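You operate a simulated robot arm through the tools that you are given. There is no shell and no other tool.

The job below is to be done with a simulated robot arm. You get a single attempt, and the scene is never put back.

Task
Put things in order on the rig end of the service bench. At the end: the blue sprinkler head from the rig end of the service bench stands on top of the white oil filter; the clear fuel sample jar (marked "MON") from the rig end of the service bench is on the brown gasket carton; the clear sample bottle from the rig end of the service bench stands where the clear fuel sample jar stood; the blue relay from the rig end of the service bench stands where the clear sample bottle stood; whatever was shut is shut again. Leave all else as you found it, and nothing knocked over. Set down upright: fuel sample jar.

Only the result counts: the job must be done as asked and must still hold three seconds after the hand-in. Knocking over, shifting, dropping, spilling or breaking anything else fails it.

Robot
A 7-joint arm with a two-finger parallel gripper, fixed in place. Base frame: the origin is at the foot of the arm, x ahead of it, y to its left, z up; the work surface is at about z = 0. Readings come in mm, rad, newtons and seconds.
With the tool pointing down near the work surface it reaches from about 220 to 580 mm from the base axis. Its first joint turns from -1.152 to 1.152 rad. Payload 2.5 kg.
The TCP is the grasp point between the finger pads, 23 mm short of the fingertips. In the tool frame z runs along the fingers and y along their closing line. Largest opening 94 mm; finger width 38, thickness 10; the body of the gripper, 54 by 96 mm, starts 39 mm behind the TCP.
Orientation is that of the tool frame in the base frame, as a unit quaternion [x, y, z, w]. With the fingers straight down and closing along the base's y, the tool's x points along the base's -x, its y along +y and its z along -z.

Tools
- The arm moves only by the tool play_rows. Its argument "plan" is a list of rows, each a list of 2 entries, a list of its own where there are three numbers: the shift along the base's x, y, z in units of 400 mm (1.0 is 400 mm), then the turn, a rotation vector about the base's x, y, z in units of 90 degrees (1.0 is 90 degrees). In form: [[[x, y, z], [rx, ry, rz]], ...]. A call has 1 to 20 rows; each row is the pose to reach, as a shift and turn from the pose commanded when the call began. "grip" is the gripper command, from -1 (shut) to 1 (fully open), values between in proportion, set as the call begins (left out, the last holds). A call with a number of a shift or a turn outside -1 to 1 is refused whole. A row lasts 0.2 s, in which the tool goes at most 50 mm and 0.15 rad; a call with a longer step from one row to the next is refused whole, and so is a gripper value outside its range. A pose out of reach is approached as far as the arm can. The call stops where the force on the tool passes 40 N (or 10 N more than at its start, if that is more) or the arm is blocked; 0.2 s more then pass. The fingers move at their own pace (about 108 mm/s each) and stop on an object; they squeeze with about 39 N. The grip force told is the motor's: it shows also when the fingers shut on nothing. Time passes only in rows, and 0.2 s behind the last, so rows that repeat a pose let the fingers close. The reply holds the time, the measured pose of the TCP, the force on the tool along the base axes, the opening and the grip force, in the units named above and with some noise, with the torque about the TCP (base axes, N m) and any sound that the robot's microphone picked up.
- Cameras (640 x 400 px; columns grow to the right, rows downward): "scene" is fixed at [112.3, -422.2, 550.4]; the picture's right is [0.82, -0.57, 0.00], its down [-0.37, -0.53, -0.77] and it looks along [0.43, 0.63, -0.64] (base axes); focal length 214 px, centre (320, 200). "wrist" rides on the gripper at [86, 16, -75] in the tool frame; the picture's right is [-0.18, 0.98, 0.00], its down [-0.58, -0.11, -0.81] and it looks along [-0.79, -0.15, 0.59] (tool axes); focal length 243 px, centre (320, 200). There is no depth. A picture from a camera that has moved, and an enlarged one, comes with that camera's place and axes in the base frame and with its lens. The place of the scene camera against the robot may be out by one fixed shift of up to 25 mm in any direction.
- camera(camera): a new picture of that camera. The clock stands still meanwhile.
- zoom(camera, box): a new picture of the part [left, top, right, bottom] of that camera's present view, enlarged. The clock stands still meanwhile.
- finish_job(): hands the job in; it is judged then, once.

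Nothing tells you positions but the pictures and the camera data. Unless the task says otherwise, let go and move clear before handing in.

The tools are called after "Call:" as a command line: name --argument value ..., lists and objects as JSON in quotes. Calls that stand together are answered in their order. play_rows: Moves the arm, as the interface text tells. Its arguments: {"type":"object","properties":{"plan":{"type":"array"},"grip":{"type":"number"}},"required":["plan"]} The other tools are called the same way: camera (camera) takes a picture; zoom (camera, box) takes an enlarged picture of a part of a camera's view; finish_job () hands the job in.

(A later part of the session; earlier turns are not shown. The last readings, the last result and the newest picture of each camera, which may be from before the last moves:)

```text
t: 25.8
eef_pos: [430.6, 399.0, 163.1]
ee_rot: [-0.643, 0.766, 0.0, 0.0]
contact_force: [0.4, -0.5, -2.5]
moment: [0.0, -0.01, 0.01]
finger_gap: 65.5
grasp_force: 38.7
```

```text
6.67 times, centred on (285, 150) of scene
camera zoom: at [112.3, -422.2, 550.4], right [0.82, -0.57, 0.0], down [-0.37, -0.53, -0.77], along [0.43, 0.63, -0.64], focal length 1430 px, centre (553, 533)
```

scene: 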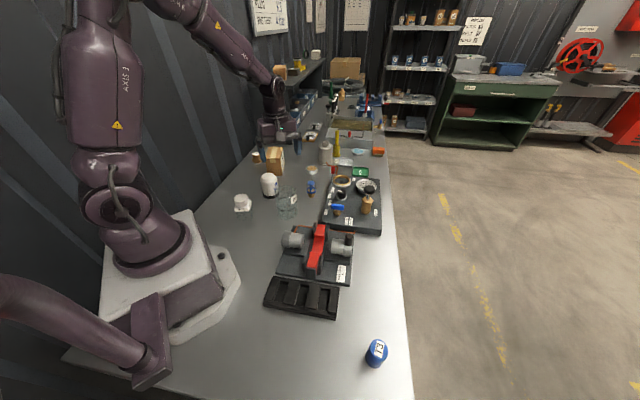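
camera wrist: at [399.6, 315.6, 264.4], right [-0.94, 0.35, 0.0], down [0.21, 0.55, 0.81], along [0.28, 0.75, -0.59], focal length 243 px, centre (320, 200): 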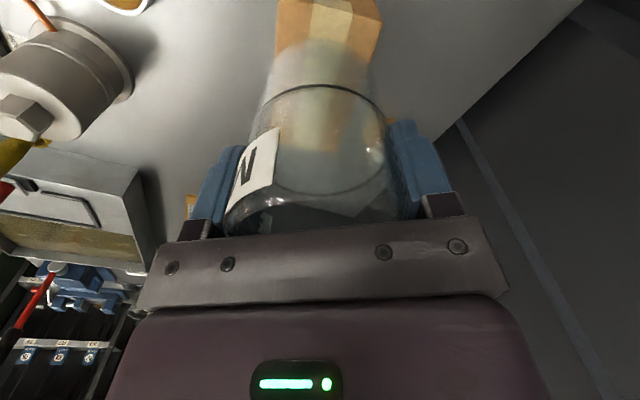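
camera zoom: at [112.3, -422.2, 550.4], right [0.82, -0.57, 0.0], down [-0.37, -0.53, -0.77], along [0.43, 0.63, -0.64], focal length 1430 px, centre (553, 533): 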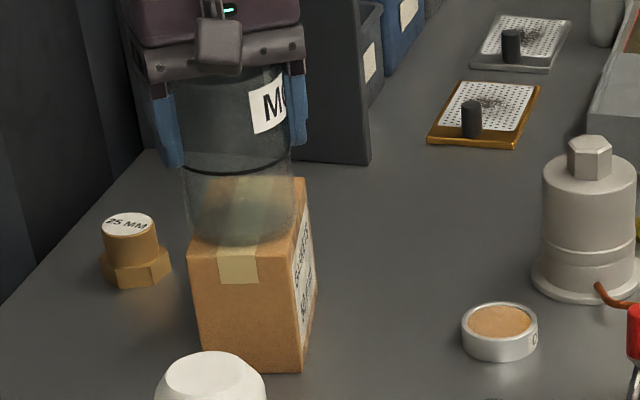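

The base is a few millimetres above the carton top. I'll take a closer look to see whether the jar is centred across the carton's width.

Call:
zoom --camera "scene" --box '[265, 140, 305, 165]'

Call:
zoom --camera "wrist" --box '[220, 0, 420, 125]'

```text
16.00 times, centred on (285, 152) of scene
camera zoom: at [112.3, -422.2, 550.4], right [0.82, -0.57, 0.0], down [-0.37, -0.53, -0.77], along [0.43, 0.63, -0.64], focal length 3432 px, centre (880, 960)
```

zoom: 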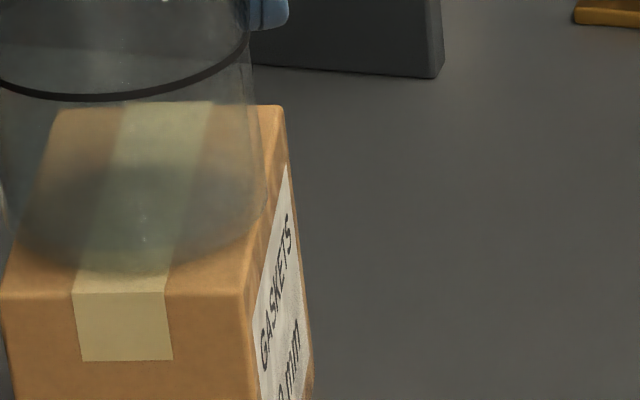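

```text
3.20 times, centred on (320, 62) of wrist
camera zoom: at [400.2, 315.9, 237.0], right [-0.94, 0.35, 0.0], down [0.21, 0.55, 0.81], along [0.28, 0.75, -0.59], focal length 776 px, centre (320, 640)
```

zoom: 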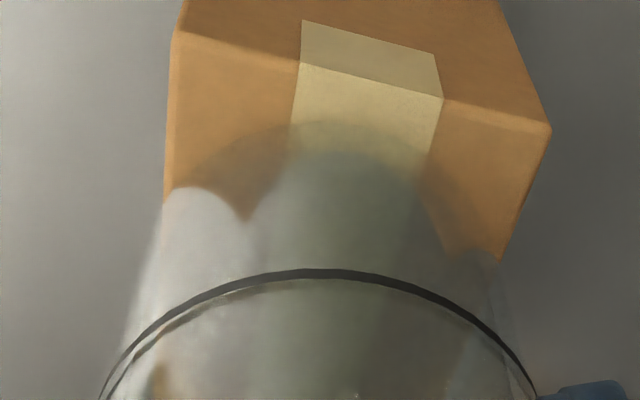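

The jar is centred across the carton's width. I'll lower it the last few millimetres while watching the force.

Call:
play_rows --plan '[[[0, 0, -0.004], [0, 0, 0]], [[0, 0, -0.006], [0, 0, 0]], [[0, 0, -0.006], [0, 0, 0]]]'

```text
t: 26.6
eef_pos: [431.1, 397.4, 159.9]
ee_rot: [-0.643, 0.766, 0.001, 0.0]
contact_force: [0.4, 0.6, 0.2]
moment: [-0.01, 0.01, -0.04]
finger_gap: 65.5
grasp_force: 39.2
```

The supported weight just vanished (z force from -2.5 to about 0), so the jar is touching. One more small step to confirm.

Call:
play_rows --plan '[[[0, 0, -0.0025], [0, 0, 0]], [[0, 0, -0.0025], [0, 0, 0]]]'

```text
t: 27.2
eef_pos: [432.0, 397.7, 160.1]
ee_rot: [-0.643, 0.766, 0.001, 0.0]
contact_force: [-3.2, -3.2, 7.2]
moment: [-0.22, 0.28, 0.02]
finger_gap: 65.7
grasp_force: 38.8
```

Firm contact at 7 N, so the jar is seated. I'll relieve the pressure slightly and open the fingers.

Call:
play_rows --plan '[[[0, 0, 0.0015], [0, 0, 0]], [[0, 0, 0.0015], [0, 0, 0]]]'

Call:
play_rows --plan '[[[0, 0, 0], [0, 0, 0]], [[0, 0, 0], [0, 0, 0]], [[0, 0, 0], [0, 0, 0]]]' --grip 1

Call:
zoom --camera "scene" --box '[245, 115, 325, 190]'

Call:
camera --camera "wrist"

```text
t: 27.8
eef_pos: [431.5, 398.7, 159.6]
ee_rot: [-0.643, 0.766, 0.0, 0.0]
contact_force: [0.7, 0.1, 4.1]
moment: [-0.05, -0.02, 0.01]
finger_gap: 65.4
grasp_force: 38.9
```

```text
t: 28.6
eef_pos: [429.7, 399.7, 160.6]
ee_rot: [-0.643, 0.766, 0.0, 0.0]
contact_force: [-0.3, 0.0, -0.1]
moment: [-0.02, -0.01, 0.01]
finger_gap: 93.9
grasp_force: 0.0
```

```text
5.33 times, centred on (285, 152) of scene
camera zoom: at [112.3, -422.2, 550.4], right [0.82, -0.57, 0.0], down [-0.37, -0.53, -0.77], along [0.43, 0.63, -0.64], focal length 1144 px, centre (507, 453)
```

zoom: 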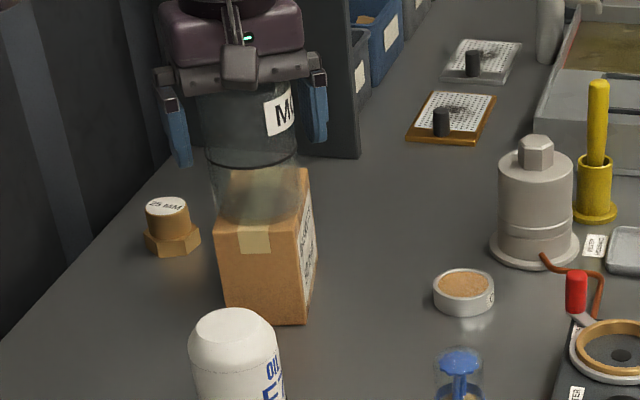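

```text
taken
camera wrist: at [400.1, 315.7, 234.8], right [-0.94, 0.35, 0.0], down [0.21, 0.55, 0.81], along [0.28, 0.75, -0.59], focal length 243 px, centre (320, 200)
```

wrist: 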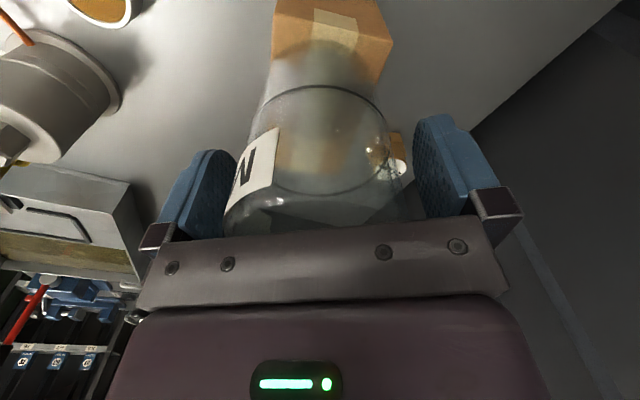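

The jar stands free on the carton. I'll rise clear, easing back a little toward the base as I go so the arm stays bent.

Call:
play_rows --plan '[[[0, 0, 0.03], [0, 0, 0]], [[0, 0, 0.07], [0, 0, 0]], [[-0.002, -0.012, 0.11], [0, 0, 0]], [[-0.005, -0.028, 0.15], [0, 0, 0]], [[-0.009, -0.05, 0.19], [0, 0, 0]], [[-0.013, -0.075, 0.22], [0, 0, 0]], [[-0.013, -0.075, 0.22], [0, 0, 0]]]'

Call:
zoom --camera "scene" --box '[245, 100, 325, 190]'

```text
t: 30.2
eef_pos: [427.9, 369.4, 245.8]
ee_rot: [-0.643, 0.765, 0.0, 0.001]
contact_force: [0.0, -0.2, 0.2]
moment: [-0.02, 0.0, -0.01]
finger_gap: 93.9
grasp_force: 0.0
```

```text
4.44 times, centred on (285, 145) of scene
camera zoom: at [112.3, -422.2, 550.4], right [0.82, -0.57, 0.0], down [-0.37, -0.53, -0.77], along [0.43, 0.63, -0.64], focal length 953 px, centre (476, 444)
```

zoom: 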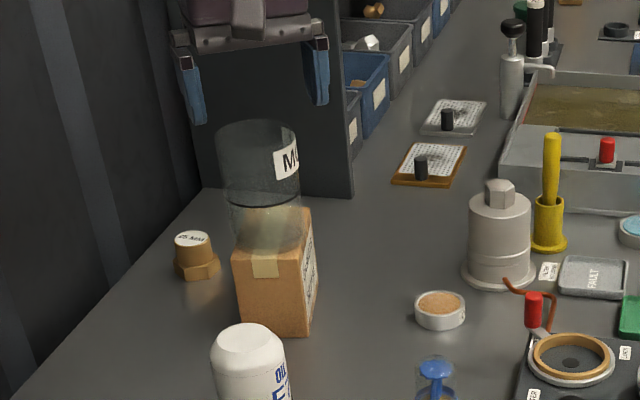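

The jar stands upright on the carton. Next is the T3 bottle near [212, 189]; I'll swing back to a viewing position to measure its centre and orientation more closely.

Call:
play_rows --plan '[[[-0.05, -0.09, 0], [0, 0, 0]], [[-0.1, -0.18, 0], [0, 0, 0]], [[-0.15, -0.27, 0], [0, 0, 0]], [[-0.2, -0.36, 0], [0, 0, 0]], [[-0.25, -0.45, -0.01], [0, 0, 0]], [[-0.3, -0.54, -0.03], [0, 0, 0]], [[-0.35, -0.63, -0.06], [0, 0, 0]], [[-0.39, -0.7, -0.1], [0, 0, 0]], [[-0.415, -0.74, -0.14], [0, 0, 0]], [[-0.415, -0.74, -0.14], [0, 0, 0]]]'

Call:
zoom --camera "wrist" --box '[330, 20, 490, 170]'

Call:
camera --camera "wrist"

```text
t: 32.4
eef_pos: [262.5, 72.2, 190.3]
ee_rot: [-0.642, 0.766, 0.0, 0.0]
contact_force: [0.1, 0.2, -0.1]
moment: [-0.02, 0.01, -0.01]
finger_gap: 94.3
grasp_force: 0.0
```

```text
2.67 times, centred on (410, 95) of wrist
camera zoom: at [232.0, -9.9, 265.4], right [-0.94, 0.35, 0.0], down [0.21, 0.55, 0.81], along [0.28, 0.75, -0.59], focal length 647 px, centre (80, 480)
```

zoom: 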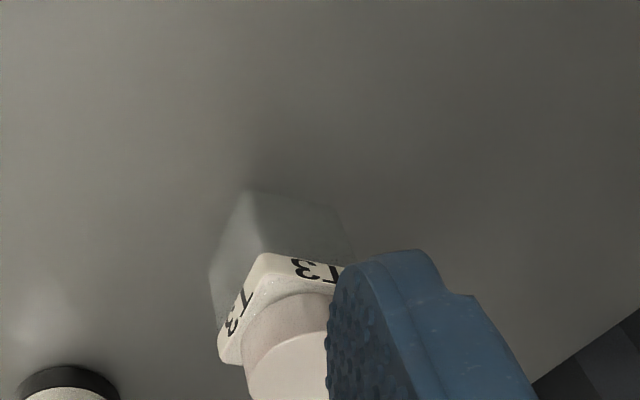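

```text
taken
camera wrist: at [232.0, -9.9, 265.4], right [-0.94, 0.35, 0.0], down [0.21, 0.55, 0.81], along [0.28, 0.75, -0.59], focal length 243 px, centre (320, 200)
```

wrist: 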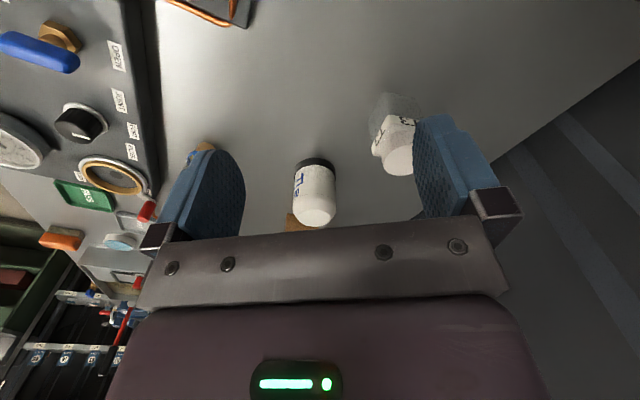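

The finger hides part of the bottle from here. I'll shift closer so the bottle sits between the fingers in view.

Call:
play_rows --plan '[[[-0.047, 0.06, 0], [0, 0, 0]], [[-0.094, 0.12, 0], [0, 0, 0]], [[-0.094, 0.12, 0], [0, 0, 0]]]'

Call:
zoom --camera "wrist" --box '[270, 30, 430, 180]'

```text
t: 33.2
eef_pos: [225.7, 121.9, 190.9]
ee_rot: [-0.642, 0.766, 0.0, 0.0]
contact_force: [-0.2, 0.0, 0.8]
moment: [0.0, 0.0, 0.02]
finger_gap: 94.0
grasp_force: 0.0
```

```text
2.67 times, centred on (350, 105) of wrist
camera zoom: at [194.8, 39.5, 265.7], right [-0.94, 0.35, 0.0], down [0.21, 0.55, 0.81], along [0.28, 0.75, -0.59], focal length 647 px, centre (240, 453)
```

zoom: 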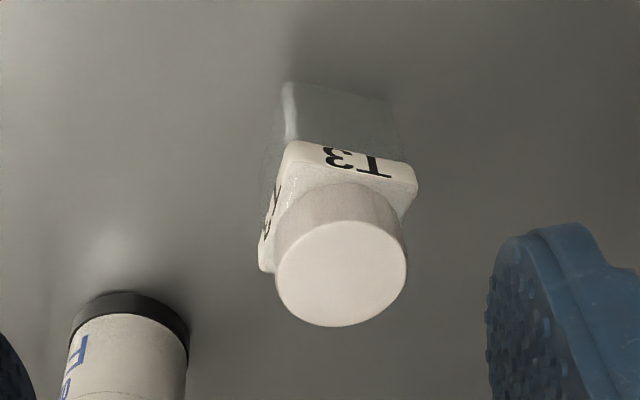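

The bottle is a 44 mm square body centred near [213, 184.5], its faces turned about 57°/147°, cap top about 86 mm high. I'll align the gripper to those faces and hover above it.

Call:
play_rows --plan '[[[-0.008, 0.04, -0.02], [0, 0, -0.064]], [[-0.016, 0.08, -0.04], [0, 0, -0.128]], [[-0.024, 0.12, -0.06], [0, 0, -0.192]], [[-0.0318, 0.1565, -0.09], [0, 0, -0.2556]], [[-0.0318, 0.1565, -0.1], [0, 0, -0.2556]], [[-0.0318, 0.1565, -0.1], [0, 0, -0.2556]]]'

Call:
camera --camera "wrist"

Call:
zoom --camera "scene" --box '[205, 150, 305, 230]'

```text
t: 34.6
eef_pos: [209.3, 183.6, 152.8]
ee_rot: [-0.478, 0.879, 0.001, 0.001]
contact_force: [-0.3, 0.0, 0.3]
moment: [0.02, -0.01, -0.02]
finger_gap: 93.9
grasp_force: 0.2
```

```text
taken
camera wrist: at [149.7, 119.8, 227.0], right [-0.72, 0.69, 0.0], down [0.41, 0.43, 0.81], along [0.56, 0.58, -0.59], focal length 243 px, centre (320, 200)
```

wrist: 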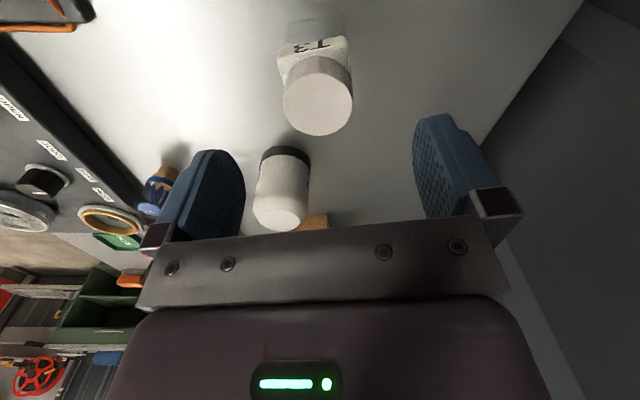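

```text
5.00 times, centred on (255, 190) of scene
camera zoom: at [112.3, -422.2, 550.4], right [0.82, -0.57, 0.0], down [-0.37, -0.53, -0.77], along [0.43, 0.63, -0.64], focal length 1072 px, centre (645, 250)
```

zoom: 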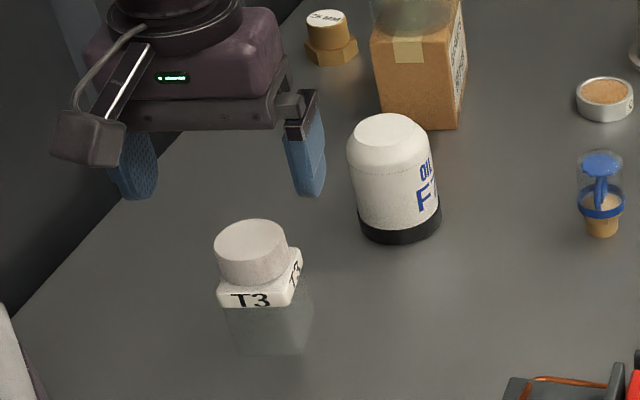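

The gripper hovers over the bottle at yaw 57°. I'll zoom in to verify centring and face alignment.

Call:
zoom --camera "wrist" --box '[260, 5, 380, 145]'

```text
2.86 times, centred on (320, 75) of wrist
camera zoom: at [149.7, 119.8, 227.0], right [-0.72, 0.69, 0.0], down [0.41, 0.43, 0.81], along [0.56, 0.58, -0.59], focal length 693 px, centre (320, 557)
```

zoom: 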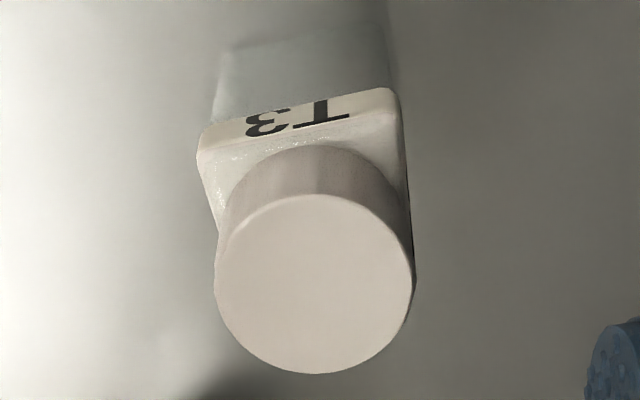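

The faces line up with the gripper, and the bottle centre is near [212.5, 184.5]. I'll correct by about 3 mm, lower to z = 55 and grip.

Call:
play_rows --plan '[[[0.0075, 0.0025, -0.05], [0, 0, 0]], [[0.0075, 0.0025, -0.1], [0, 0, 0]], [[0.0075, 0.0025, -0.15], [0, 0, 0]], [[0.0075, 0.0025, -0.2], [0, 0, 0]], [[0.0075, 0.0025, -0.2425], [0, 0, 0]], [[0.0075, 0.0025, -0.2425], [0, 0, 0]]]'

Call:
camera --camera "wrist"

Call:
zoom --camera "scene" --box '[205, 160, 285, 230]'

```text
t: 36.0
eef_pos: [212.0, 183.4, 53.2]
ee_rot: [-0.478, 0.878, 0.0, 0.0]
contact_force: [-0.1, -0.6, 0.7]
moment: [0.0, -0.01, 0.04]
finger_gap: 93.9
grasp_force: 0.0
```

```text
taken
camera wrist: at [152.1, 119.6, 128.2], right [-0.72, 0.69, 0.0], down [0.41, 0.43, 0.81], along [0.56, 0.58, -0.59], focal length 243 px, centre (320, 200)
```

wrist: 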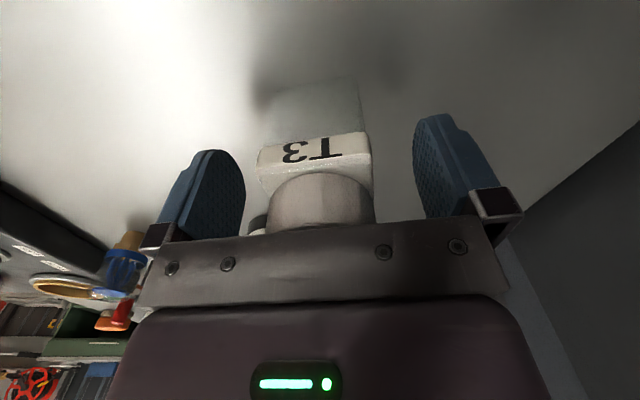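

```text
5.71 times, centred on (245, 195) of scene
camera zoom: at [112.3, -422.2, 550.4], right [0.82, -0.57, 0.0], down [-0.37, -0.53, -0.77], along [0.43, 0.63, -0.64], focal length 1226 px, centre (749, 229)
```

zoom: 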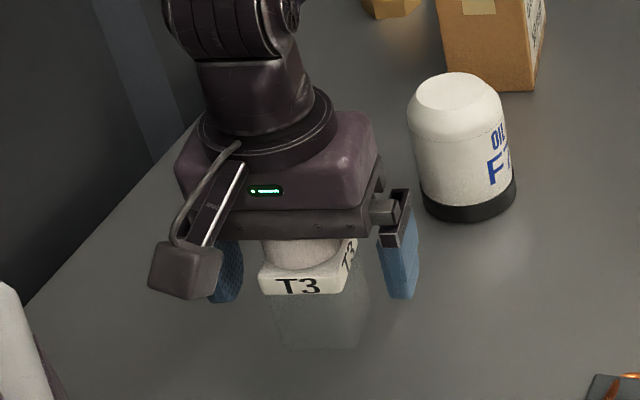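

The bottle sits centred between the fingers, just below the palm. Closing now.

Call:
play_rows --plan '[[[0, 0, 0], [0, 0, 0]], [[0, 0, 0], [0, 0, 0]], [[0, 0, 0], [0, 0, 0]], [[0, 0, 0], [0, 0, 0]], [[0, 0, 0], [0, 0, 0]]]' --grip -1

Call:
camera --camera "wrist"

```text
t: 37.2
eef_pos: [212.7, 183.8, 53.3]
ee_rot: [-0.477, 0.879, 0.001, 0.0]
contact_force: [0.7, -0.7, 0.1]
moment: [0.03, 0.0, -0.03]
finger_gap: 45.3
grasp_force: 38.6
```

```text
taken
camera wrist: at [152.0, 119.5, 128.5], right [-0.72, 0.69, 0.0], down [0.41, 0.43, 0.81], along [0.56, 0.58, -0.59], focal length 243 px, centre (320, 200)
```

wrist: 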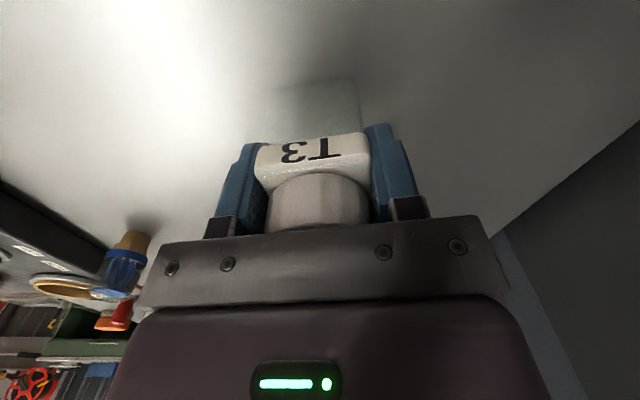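

The bottle is held at 45 mm, and its original centre was about [212.5, 184]. I'll lift it and carry it over to the jar's old spot at [340, 112].

Call:
play_rows --plan '[[[0, 0, 0.02], [0, 0, 0]], [[0, 0, 0.06], [0, 0, 0]], [[0, 0, 0.11], [0, 0, 0]], [[0, 0, 0.16], [0, 0, 0]], [[0.02, -0.0112, 0.18], [0, 0, 0]], [[0.07, -0.0393, 0.18], [0, 0, 0]], [[0.13, -0.0729, 0.18], [0, 0, 0]], [[0.19, -0.1066, 0.18], [0, 0, 0]], [[0.25, -0.1403, 0.18], [0, 0, 0]], [[0.3, -0.1683, 0.18], [0, 0, 0]], [[0.319, -0.179, 0.18], [0, 0, 0]], [[0.319, -0.179, 0.18], [0, 0, 0]]]'

Call:
camera --camera "wrist"

Call:
zoom --camera "scene" --box '[225, 130, 345, 230]'

```text
t: 39.8
eef_pos: [340.0, 111.9, 125.7]
ee_rot: [-0.477, 0.879, 0.0, 0.0]
contact_force: [0.1, 0.7, -1.4]
moment: [-0.01, -0.01, 0.01]
finger_gap: 45.5
grasp_force: 38.6
```

```text
taken
camera wrist: at [280.5, 47.9, 200.8], right [-0.72, 0.69, 0.0], down [0.41, 0.43, 0.81], along [0.56, 0.58, -0.59], focal length 243 px, centre (320, 200)
```

wrist: 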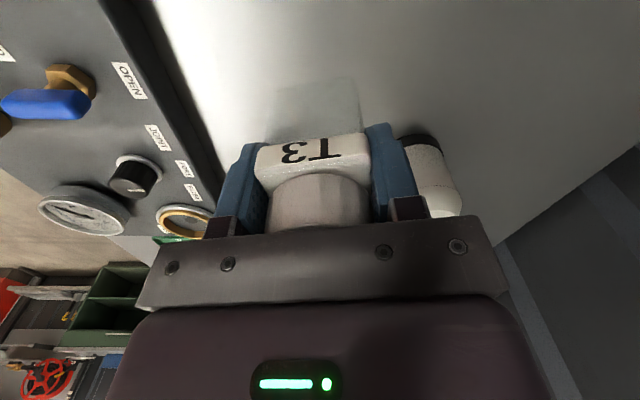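

```text
4.00 times, centred on (285, 180) of scene
camera zoom: at [112.3, -422.2, 550.4], right [0.82, -0.57, 0.0], down [-0.37, -0.53, -0.77], along [0.43, 0.63, -0.64], focal length 858 px, centre (460, 280)
```

zoom: 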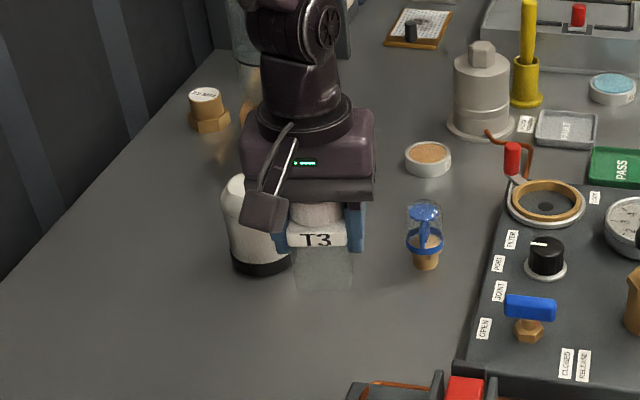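

The bottle is directly over the jar's old spot, with its base about 72 mm up. Lowering it now.

Call:
play_rows --plan '[[[0, 0, -0.03], [0, 0, 0]], [[0, 0, -0.08], [0, 0, 0]], [[0, 0, -0.125], [0, 0, 0]], [[0, 0, -0.155], [0, 0, 0]], [[0, 0, -0.17], [0, 0, 0]], [[0, 0, -0.17], [0, 0, 0]]]'

Call:
play_rows --plan '[[[0, 0, -0.004], [0, 0, 0]], [[0, 0, -0.009], [0, 0, 0]], [[0, 0, -0.009], [0, 0, 0]]]'

```text
t: 41.2
eef_pos: [340.7, 111.9, 57.8]
ee_rot: [-0.477, 0.879, 0.0, 0.0]
contact_force: [0.8, 0.0, -0.4]
moment: [0.0, 0.01, -0.04]
finger_gap: 45.4
grasp_force: 39.4
```

```text
t: 42.0
eef_pos: [340.9, 111.4, 55.0]
ee_rot: [-0.477, 0.879, 0.001, 0.001]
contact_force: [0.6, -0.2, -0.2]
moment: [0.03, 0.02, 0.01]
finger_gap: 44.9
grasp_force: 38.8
```

Almost down, roughly 1–2 mm to go. I'm continuing in millimetre steps.

Call:
play_rows --plan '[[[0, 0, -0.0025], [0, 0, 0]], [[0, 0, -0.0025], [0, 0, 0]]]'

Call:
play_rows --plan '[[[0, 0, -0.0025], [0, 0, 0]], [[0, 0, -0.0025], [0, 0, 0]]]'

```text
t: 42.6
eef_pos: [340.3, 112.5, 54.6]
ee_rot: [-0.478, 0.878, 0.001, 0.001]
contact_force: [0.8, 0.8, 11.3]
moment: [0.0, 0.11, -0.01]
finger_gap: 45.5
grasp_force: 38.8
```

```text
t: 43.2
eef_pos: [341.6, 112.1, 52.4]
ee_rot: [-0.477, 0.879, 0.0, 0.001]
contact_force: [-7.3, -2.2, 39.5]
moment: [-0.09, 0.25, 0.01]
finger_gap: 45.3
grasp_force: 39.0
```

It's firmly down, and the second step pressed a bit hard (39 N). I'll back off slightly to relieve that, then release.

Call:
play_rows --plan '[[[0, 0, 0.0035], [0, 0, 0]], [[0, 0, 0.0035], [0, 0, 0]]]'

```text
t: 43.8
eef_pos: [340.5, 111.8, 53.9]
ee_rot: [-0.477, 0.879, 0.001, -0.001]
contact_force: [1.4, 1.0, 3.2]
moment: [0.07, -0.21, 0.03]
finger_gap: 45.3
grasp_force: 39.7
```

Call:
play_rows --plan '[[[0, 0, 0], [0, 0, 0]], [[0, 0, 0], [0, 0, 0]], [[0, 0, 0], [0, 0, 0]]]' --grip 1

Call:
camera --camera "wrist"

```text
t: 44.6
eef_pos: [341.0, 110.9, 53.7]
ee_rot: [-0.477, 0.879, 0.001, 0.0]
contact_force: [-0.2, -0.1, 0.5]
moment: [-0.02, -0.04, 0.01]
finger_gap: 94.0
grasp_force: 0.1
```

```text
taken
camera wrist: at [280.1, 47.6, 128.6], right [-0.72, 0.69, 0.0], down [0.41, 0.43, 0.81], along [0.56, 0.58, -0.59], focal length 243 px, centre (320, 200)
```

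wrist: 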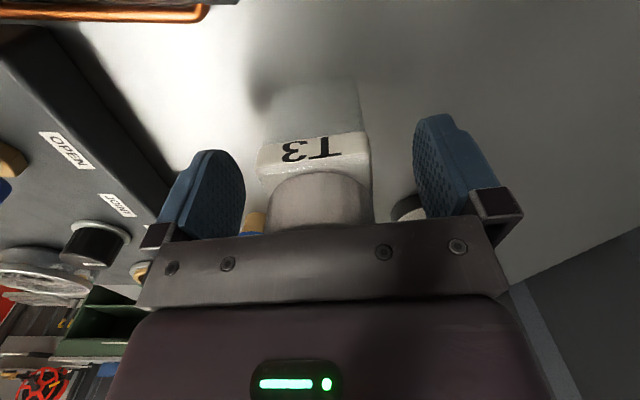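

The bottle stands by itself where the jar stood. I'll rise clear and look back at it, then head for the blue relay.

Call:
play_rows --plan '[[[0, 0, 0.05], [0, 0, 0]], [[0, 0, 0.12], [0, 0, 0]], [[0, 0, 0.22], [0, 0, 0]], [[0, 0, 0.32], [0, 0, 0]], [[0, 0, 0.37], [0, 0, 0]], [[0, 0, 0.37], [0, 0, 0]]]'

Call:
zoom --camera "scene" --box '[225, 130, 345, 230]'

Call:
camera --camera "wrist"

```text
t: 46.0
eef_pos: [341.4, 114.8, 205.3]
ee_rot: [-0.477, 0.879, 0.0, 0.001]
contact_force: [-0.4, 0.0, 0.2]
moment: [0.01, -0.02, -0.03]
finger_gap: 94.1
grasp_force: 0.1
```

```text
4.00 times, centred on (285, 180) of scene
camera zoom: at [112.3, -422.2, 550.4], right [0.82, -0.57, 0.0], down [-0.37, -0.53, -0.77], along [0.43, 0.63, -0.64], focal length 858 px, centre (460, 280)
```

zoom: 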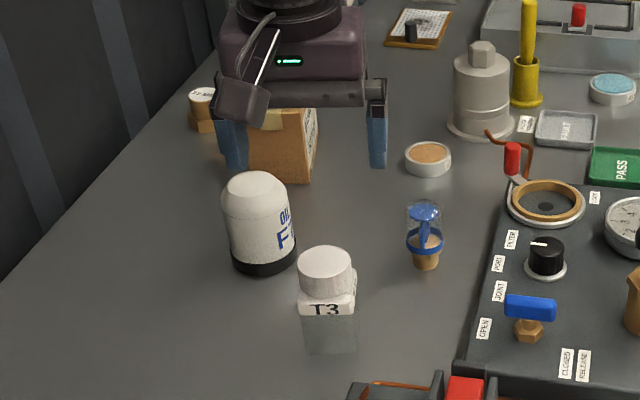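

```text
taken
camera wrist: at [280.2, 50.3, 279.2], right [-0.72, 0.69, 0.0], down [0.41, 0.43, 0.81], along [0.56, 0.58, -0.59], focal length 243 px, centre (320, 200)
```

wrist: 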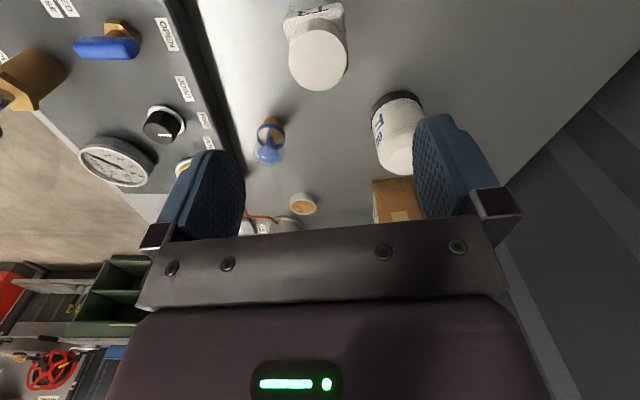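

The bottle is upright in the jar's old place. The sprinkler head is close by, so I'll do it next; first a close look to measure it.

Call:
zoom --camera "wrist" --box '[240, 100, 304, 180]'

Call:
zoom --camera "scene" --box '[295, 170, 325, 200]'

```text
5.00 times, centred on (272, 140) of wrist
camera zoom: at [280.2, 50.3, 279.2], right [-0.72, 0.69, 0.0], down [0.41, 0.43, 0.81], along [0.56, 0.58, -0.59], focal length 1213 px, centre (560, 500)
```

zoom: 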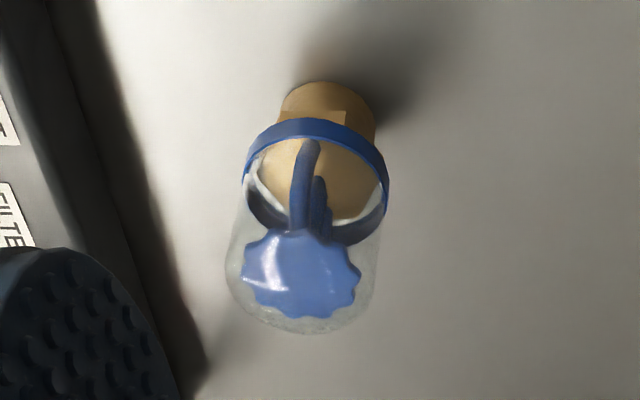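

```text
13.33 times, centred on (310, 185) of scene
camera zoom: at [112.3, -422.2, 550.4], right [0.82, -0.57, 0.0], down [-0.37, -0.53, -0.77], along [0.43, 0.63, -0.64], focal length 2860 px, centre (453, 400)
```

zoom: 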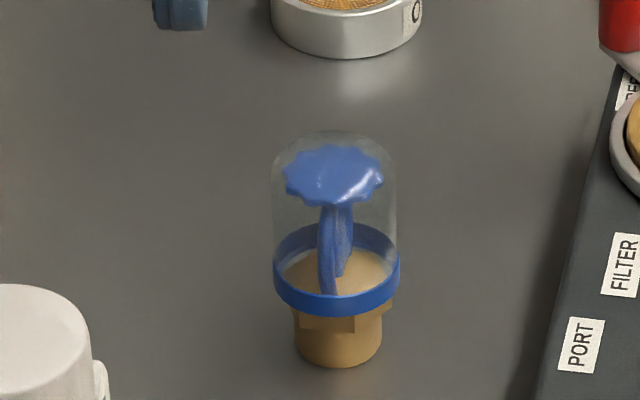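

The sprinkler stands at about [468.7, 156.5]: ring 38 mm wide at z ≈ 25, dome top about 70 mm. A panel edge runs beside it, so I'll turn the gripper to close parallel to that edge and hover above.

Call:
play_rows --plan '[[[0.0247, 0.0086, -0.005], [0, 0, -0.0884]], [[0.0494, 0.0172, -0.01], [0, 0, -0.1768]], [[0.0741, 0.0258, -0.015], [0, 0, -0.2651]], [[0.0988, 0.0344, -0.02], [0, 0, -0.3535]], [[0.1235, 0.043, -0.03], [0, 0, -0.4419]], [[0.1482, 0.0516, -0.04], [0, 0, -0.5303]], [[0.1729, 0.0602, -0.05], [0, 0, -0.6186]], [[0.1976, 0.0688, -0.06], [0, 0, -0.707]], [[0.2223, 0.0774, -0.08], [0, 0, -0.7954]], [[0.247, 0.086, -0.1], [0, 0, -0.8838]], [[0.2717, 0.0946, -0.12], [0, 0, -0.9721]], [[0.2964, 0.1032, -0.14], [0, 0, -0.9721]], [[0.3208, 0.1115, -0.155], [0, 0, -0.9721]]]'

Call:
play_rows --plan '[[[0, 0, 0], [0, 0, -0.0884]], [[0, 0, 0], [0, 0, -0.1768]], [[0, 0, 0], [0, 0, -0.1768]]]'

Call:
camera --camera "wrist"

Call:
zoom --camera "scene" --box '[265, 130, 365, 210]'

```text
t: 48.8
eef_pos: [467.2, 155.6, 140.0]
ee_rot: [0.264, 0.965, 0.0, 0.001]
contact_force: [-0.9, -0.6, 0.1]
moment: [-0.01, 0.02, 0.0]
finger_gap: 94.0
grasp_force: 0.1
```

```text
t: 49.6
eef_pos: [468.8, 155.5, 141.1]
ee_rot: [0.395, 0.919, 0.0, -0.001]
contact_force: [0.9, -0.7, -0.6]
moment: [0.02, 0.01, 0.02]
finger_gap: 94.2
grasp_force: 0.0
```

```text
taken
camera wrist: at [420.5, 230.0, 215.0], right [0.84, 0.54, 0.0], down [0.32, -0.5, 0.81], along [0.44, -0.68, -0.59], focal length 243 px, centre (320, 200)
```

wrist: 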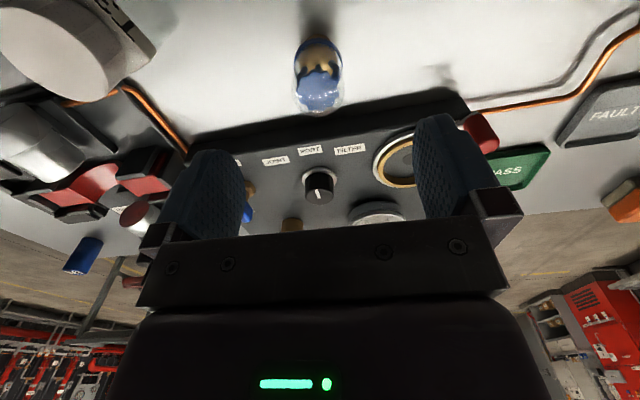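

```text
5.00 times, centred on (315, 170) of scene
camera zoom: at [112.3, -422.2, 550.4], right [0.82, -0.57, 0.0], down [-0.37, -0.53, -0.77], along [0.43, 0.63, -0.64], focal length 1072 px, centre (345, 350)
```

zoom: 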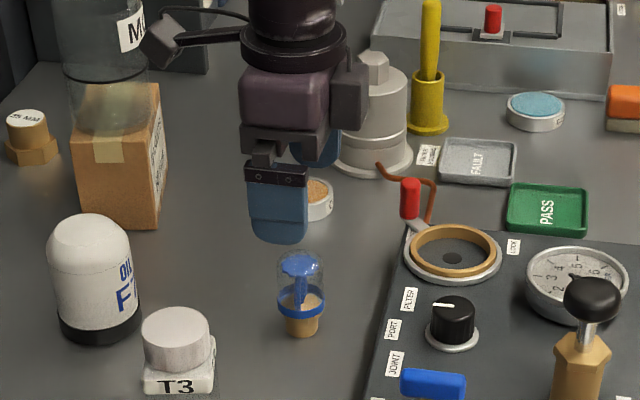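

The gripper is now turned parallel to the panel edge, above the sprinkler. I'll zoom to verify centring and the dome height.

Call:
zoom --camera "wrist" --box '[270, 20, 370, 130]'

```text
3.64 times, centred on (320, 75) of wrist
camera zoom: at [420.5, 230.0, 215.0], right [0.84, 0.54, 0.0], down [0.32, -0.5, 0.81], along [0.44, -0.68, -0.59], focal length 882 px, centre (320, 654)
```

zoom: 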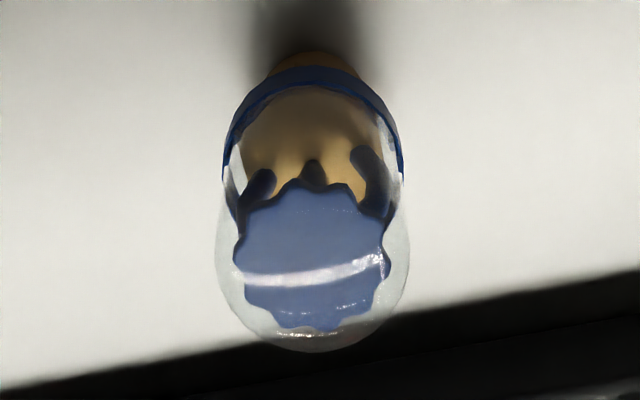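

The sprinkler centre is at about [467.5, 155.5], well under the gripper, with the dome top near 73 mm. I'll lower to z ≈ 40 so the palm stays clear of the dome.

Call:
play_rows --plan '[[[-0.002, 0, -0.05], [0, 0, 0]], [[-0.002, 0, -0.1], [0, 0, 0]], [[-0.002, 0, -0.15], [0, 0, 0]], [[-0.002, 0, -0.2], [0, 0, 0]], [[-0.002, 0, -0.23], [0, 0, 0]], [[-0.002, 0, -0.245], [0, 0, 0]], [[-0.002, 0, -0.245], [0, 0, 0]]]'

Call:
camera --camera "wrist"

Call:
zoom --camera "scene" --box '[285, 150, 345, 200]'

```text
t: 51.2
eef_pos: [468.1, 158.5, 42.7]
ee_rot: [0.394, 0.919, 0.0, 0.001]
contact_force: [1.1, -0.2, 0.6]
moment: [0.01, -0.05, 0.01]
finger_gap: 94.0
grasp_force: 0.0
```

```text
taken
camera wrist: at [420.3, 232.3, 116.8], right [0.84, 0.54, 0.0], down [0.32, -0.5, 0.81], along [0.44, -0.68, -0.59], focal length 243 px, centre (320, 200)
```

wrist: 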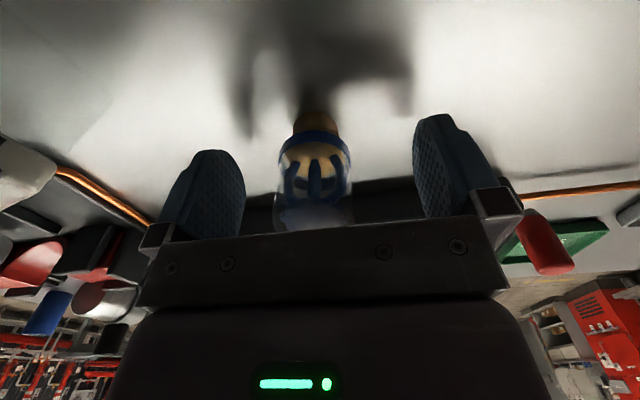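

```text
8.00 times, centred on (315, 175) of scene
camera zoom: at [112.3, -422.2, 550.4], right [0.82, -0.57, 0.0], down [-0.37, -0.53, -0.77], along [0.43, 0.63, -0.64], focal length 1716 px, centre (360, 400)
```

zoom: 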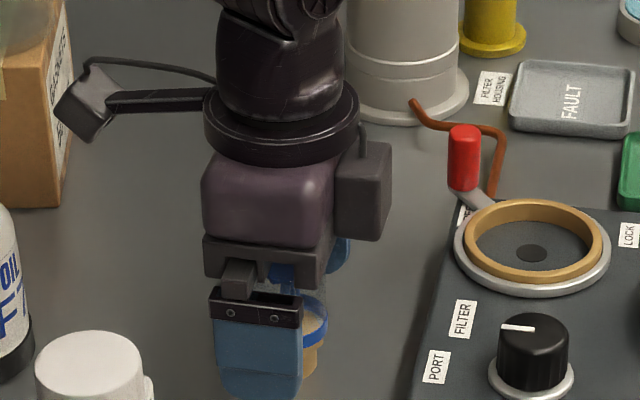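

The ring is between the fingers and nothing is touching. I'll go down 3 mm more for a better hold, then close.

Call:
play_rows --plan '[[[0, 0, -0.0075], [0, 0, 0]], [[0, 0, -0.0075], [0, 0, 0]]]'

Call:
play_rows --plan '[[[0, 0, 0], [0, 0, 0]], [[0, 0, 0], [0, 0, 0]], [[0, 0, 0], [0, 0, 0]], [[0, 0, 0], [0, 0, 0]], [[0, 0, 0], [0, 0, 0]]]' --grip -1

Call:
camera --camera "wrist"

```text
t: 51.8
eef_pos: [468.1, 157.5, 39.5]
ee_rot: [0.395, 0.919, 0.0, -0.001]
contact_force: [-0.4, -0.7, 0.3]
moment: [-0.02, -0.03, 0.01]
finger_gap: 94.3
grasp_force: 0.2
```

```text
t: 53.0
eef_pos: [467.1, 159.2, 39.5]
ee_rot: [0.395, 0.919, 0.0, 0.0]
contact_force: [0.2, 0.2, 0.0]
moment: [0.01, -0.03, -0.01]
finger_gap: 34.5
grasp_force: 39.3
```

```text
taken
camera wrist: at [420.3, 231.9, 113.9], right [0.84, 0.54, 0.0], down [0.32, -0.5, 0.81], along [0.44, -0.68, -0.59], focal length 243 px, centre (320, 200)
```

wrist: 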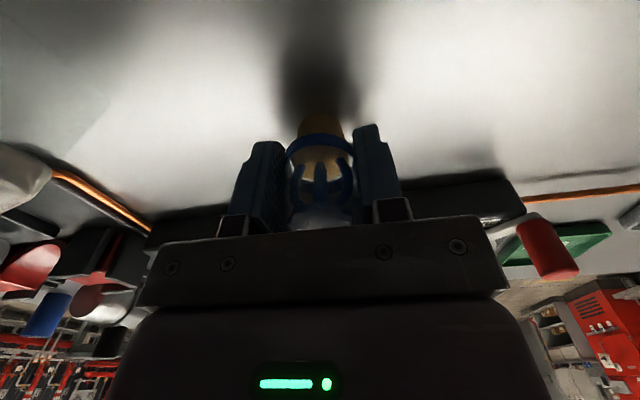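

It's gripped at 34.5 mm on the ring. I'll lift a little and check that the whole sprinkler head comes up as one piece.

Call:
play_rows --plan '[[[0, 0, 0.015], [0, 0, 0]], [[0, 0, 0.04], [0, 0, 0]], [[0, 0, 0.08], [0, 0, 0]], [[0, 0, 0.08], [0, 0, 0]]]'

Call:
camera --camera "wrist"

Call:
zoom --camera "scene" --box '[285, 150, 345, 200]'

```text
t: 54.0
eef_pos: [468.4, 156.2, 72.1]
ee_rot: [0.394, 0.919, 0.0, 0.0]
contact_force: [0.3, -0.6, -2.0]
moment: [-0.03, -0.02, 0.0]
finger_gap: 35.0
grasp_force: 38.6
```

```text
taken
camera wrist: at [421.0, 230.6, 146.7], right [0.84, 0.54, 0.0], down [0.32, -0.5, 0.81], along [0.44, -0.68, -0.59], focal length 243 px, centre (320, 200)
```

wrist: 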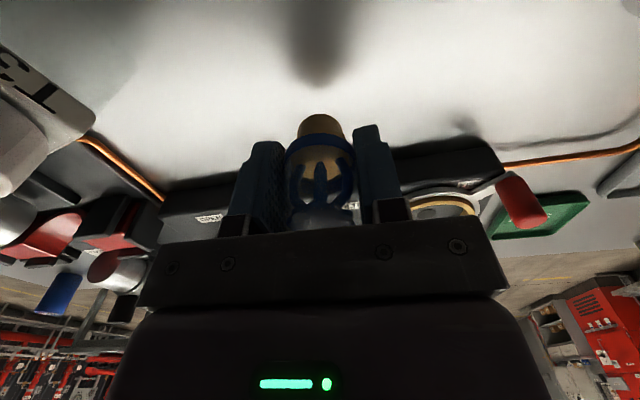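

```text
8.00 times, centred on (315, 175) of scene
camera zoom: at [112.3, -422.2, 550.4], right [0.82, -0.57, 0.0], down [-0.37, -0.53, -0.77], along [0.43, 0.63, -0.64], focal length 1716 px, centre (360, 400)
```

zoom: 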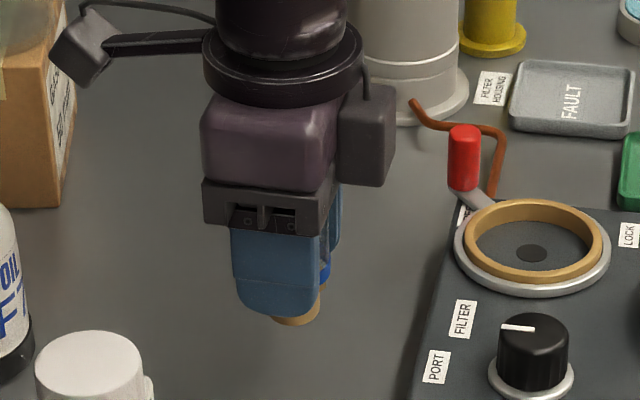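

The whole sprinkler head came up in one piece. I'll raise it and move to a spot from which the wrist camera can measure the filter's top precisely.

Call:
play_rows --plan '[[[0, 0, 0.05], [0, 0, 0]], [[0, 0, 0.12], [0, 0, 0]], [[0, 0, 0.19], [0, 0, 0]], [[-0.02, 0.019, 0.24], [0, 0, 0]], [[-0.06, 0.058, 0.2575], [0, 0, 0]], [[-0.12, 0.116, 0.2575], [0, 0, 0]], [[-0.18, 0.173, 0.2575], [0, 0, 0]], [[-0.24, 0.231, 0.2575], [0, 0, 0]], [[-0.3, 0.289, 0.2575], [0, 0, 0]], [[-0.36, 0.347, 0.2575], [0, 0, 0]], [[-0.4, 0.385, 0.2575], [0, 0, 0]], [[-0.4, 0.385, 0.2575], [0, 0, 0]]]'

Call:
camera --camera "wrist"

Call:
zoom --camera "scene" --box '[235, 110, 335, 210]'

```text
t: 56.6
eef_pos: [306.7, 310.8, 174.5]
ee_rot: [0.393, 0.919, -0.001, 0.0]
contact_force: [0.6, -0.3, -0.7]
moment: [-0.02, -0.03, 0.0]
finger_gap: 34.8
grasp_force: 39.0
```

```text
taken
camera wrist: at [259.4, 383.8, 249.1], right [0.84, 0.54, 0.0], down [0.32, -0.5, 0.81], along [0.44, -0.68, -0.59], focal length 243 px, centre (320, 200)
```

wrist: 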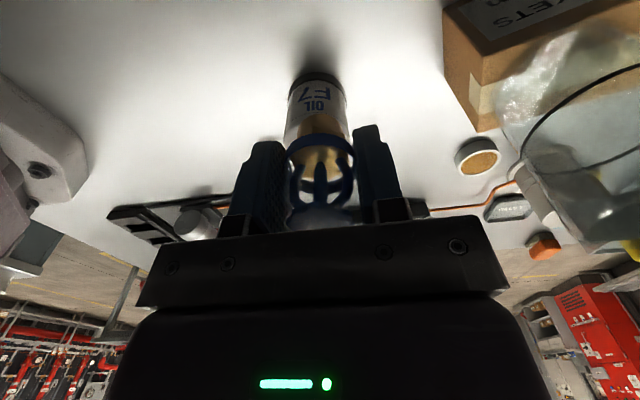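

```text
4.00 times, centred on (285, 160) of scene
camera zoom: at [112.3, -422.1, 550.4], right [0.82, -0.57, 0.0], down [-0.37, -0.53, -0.77], along [0.43, 0.63, -0.64], focal length 858 px, centre (460, 360)
```

zoom: 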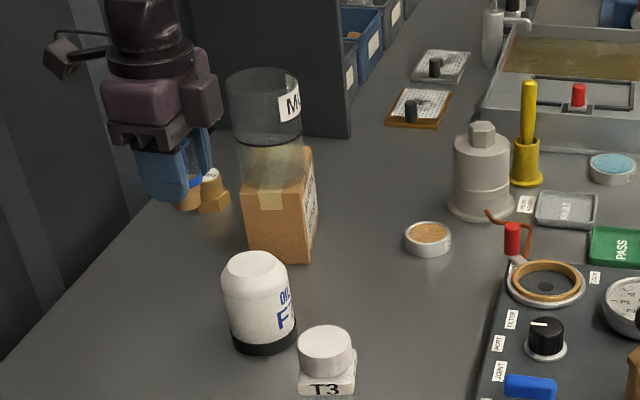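

The held sprinkler hides the filter top. I'll shift sideways so the filter shows beside the gripper.

Call:
play_rows --plan '[[[-0.07, -0.045, 0.01], [0, 0, 0]], [[-0.14, -0.09, 0.02], [0, 0, 0]], [[-0.21, -0.135, 0.03], [0, 0, 0]], [[-0.21, -0.135, 0.03], [0, 0, 0]]]'

Call:
camera --camera "wrist"

Call:
zoom --camera "wrist" --box '[350, 20, 510, 160]'

```text
t: 57.6
eef_pos: [222.0, 255.3, 186.9]
ee_rot: [0.394, 0.919, 0.0, 0.0]
contact_force: [-1.0, 0.3, -0.9]
moment: [0.02, 0.0, 0.01]
finger_gap: 34.8
grasp_force: 38.7
```

```text
taken
camera wrist: at [174.4, 329.2, 261.3], right [0.84, 0.54, 0.0], down [0.32, -0.5, 0.81], along [0.44, -0.68, -0.59], focal length 243 px, centre (320, 200)
```

wrist: 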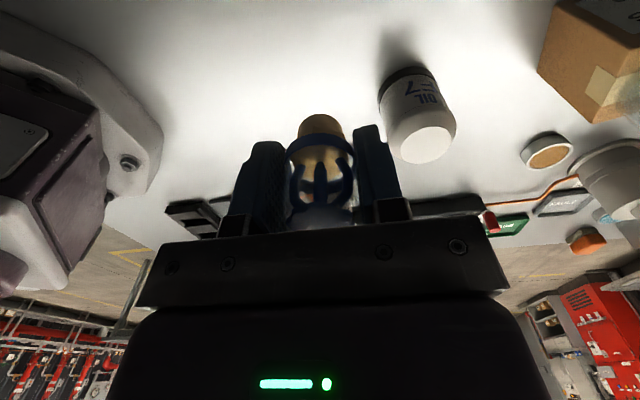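

```text
2.86 times, centred on (430, 90) of wrist
camera zoom: at [174.4, 329.2, 261.3], right [0.84, 0.54, 0.0], down [0.32, -0.5, 0.81], along [0.44, -0.68, -0.59], focal length 693 px, centre (6, 514)
```

zoom: 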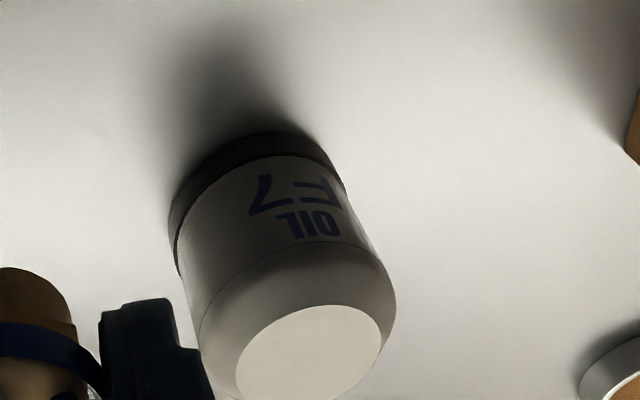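

The filter top is in view now. I'll zoom on it and on its base to get the top's centre and height.

Call:
zoom --camera "wrist" --box '[370, 55, 470, 175]'

Call:
zoom --camera "scene" --box '[250, 165, 290, 205]'

```text
3.33 times, centred on (420, 115) of wrist
camera zoom: at [174.4, 329.2, 261.3], right [0.84, 0.54, 0.0], down [0.32, -0.5, 0.81], along [0.44, -0.68, -0.59], focal length 809 px, centre (-13, 483)
```

zoom: 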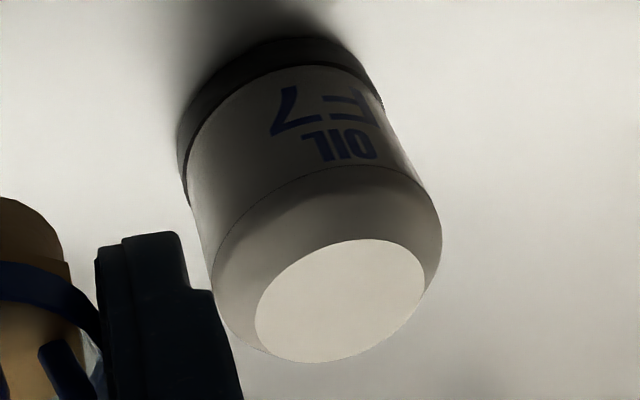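

```text
10.00 times, centred on (270, 185) of scene
camera zoom: at [112.3, -422.2, 550.4], right [0.82, -0.57, 0.0], down [-0.37, -0.53, -0.77], along [0.43, 0.63, -0.64], focal length 2145 px, centre (820, 350)
```

zoom: 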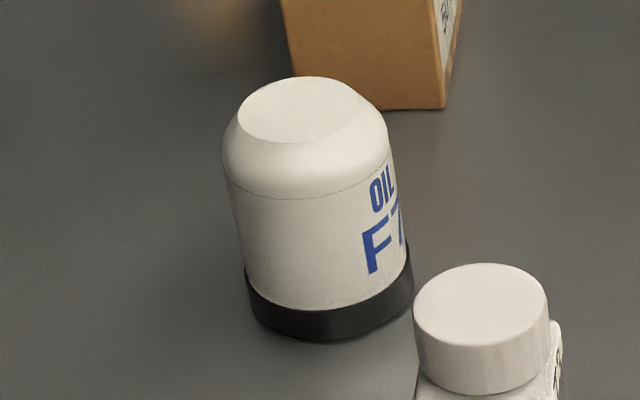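

The filter axis is at about [340.4, 256.5], with a flat top 50 mm wide at z ≈ 85. I'll bring the sprinkler over it.

Call:
play_rows --plan '[[[0.03, 0.0007, 0], [0, 0, 0]], [[0.09, 0.0022, 0], [0, 0, 0]], [[0.15, 0.0037, 0], [0, 0, 0]], [[0.21, 0.0052, 0], [0, 0, 0]], [[0.26, 0.0065, 0], [0, 0, 0]], [[0.2923, 0.0073, 0], [0, 0, 0]], [[0.2923, 0.0073, 0], [0, 0, 0]]]'

Call:
camera --camera "wrist"

Call:
zoom --camera "scene" --box '[230, 130, 310, 210]'

```text
t: 59.2
eef_pos: [340.8, 258.2, 186.9]
ee_rot: [0.394, 0.919, 0.0, 0.0]
contact_force: [0.0, 0.4, 0.2]
moment: [0.03, 0.0, 0.0]
finger_gap: 34.7
grasp_force: 39.1
```

```text
taken
camera wrist: at [292.5, 332.6, 262.1], right [0.84, 0.54, 0.0], down [0.32, -0.5, 0.81], along [0.44, -0.68, -0.59], focal length 243 px, centre (320, 200)
```

wrist: 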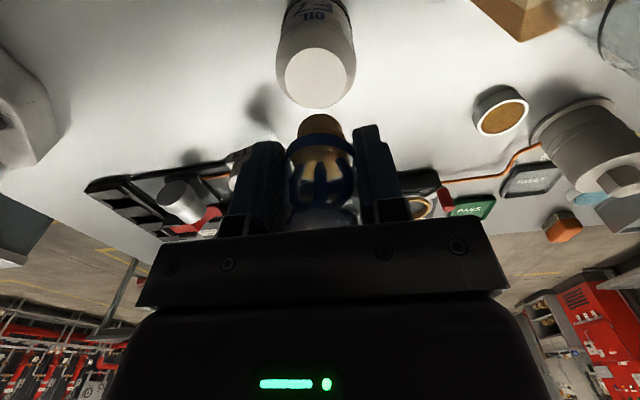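

```text
5.00 times, centred on (270, 170) of scene
camera zoom: at [112.3, -422.2, 550.4], right [0.82, -0.57, 0.0], down [-0.37, -0.53, -0.77], along [0.43, 0.63, -0.64], focal length 1072 px, centre (570, 350)
```

zoom: 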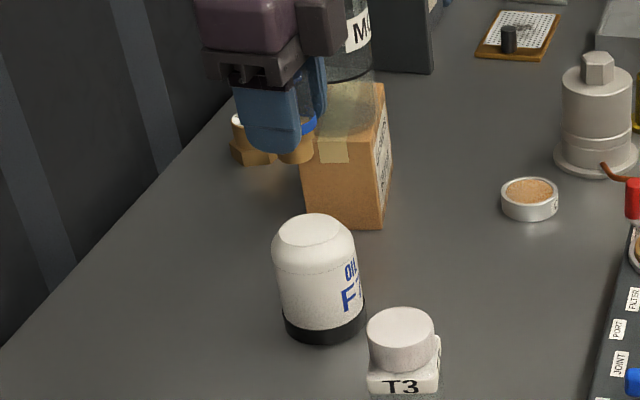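

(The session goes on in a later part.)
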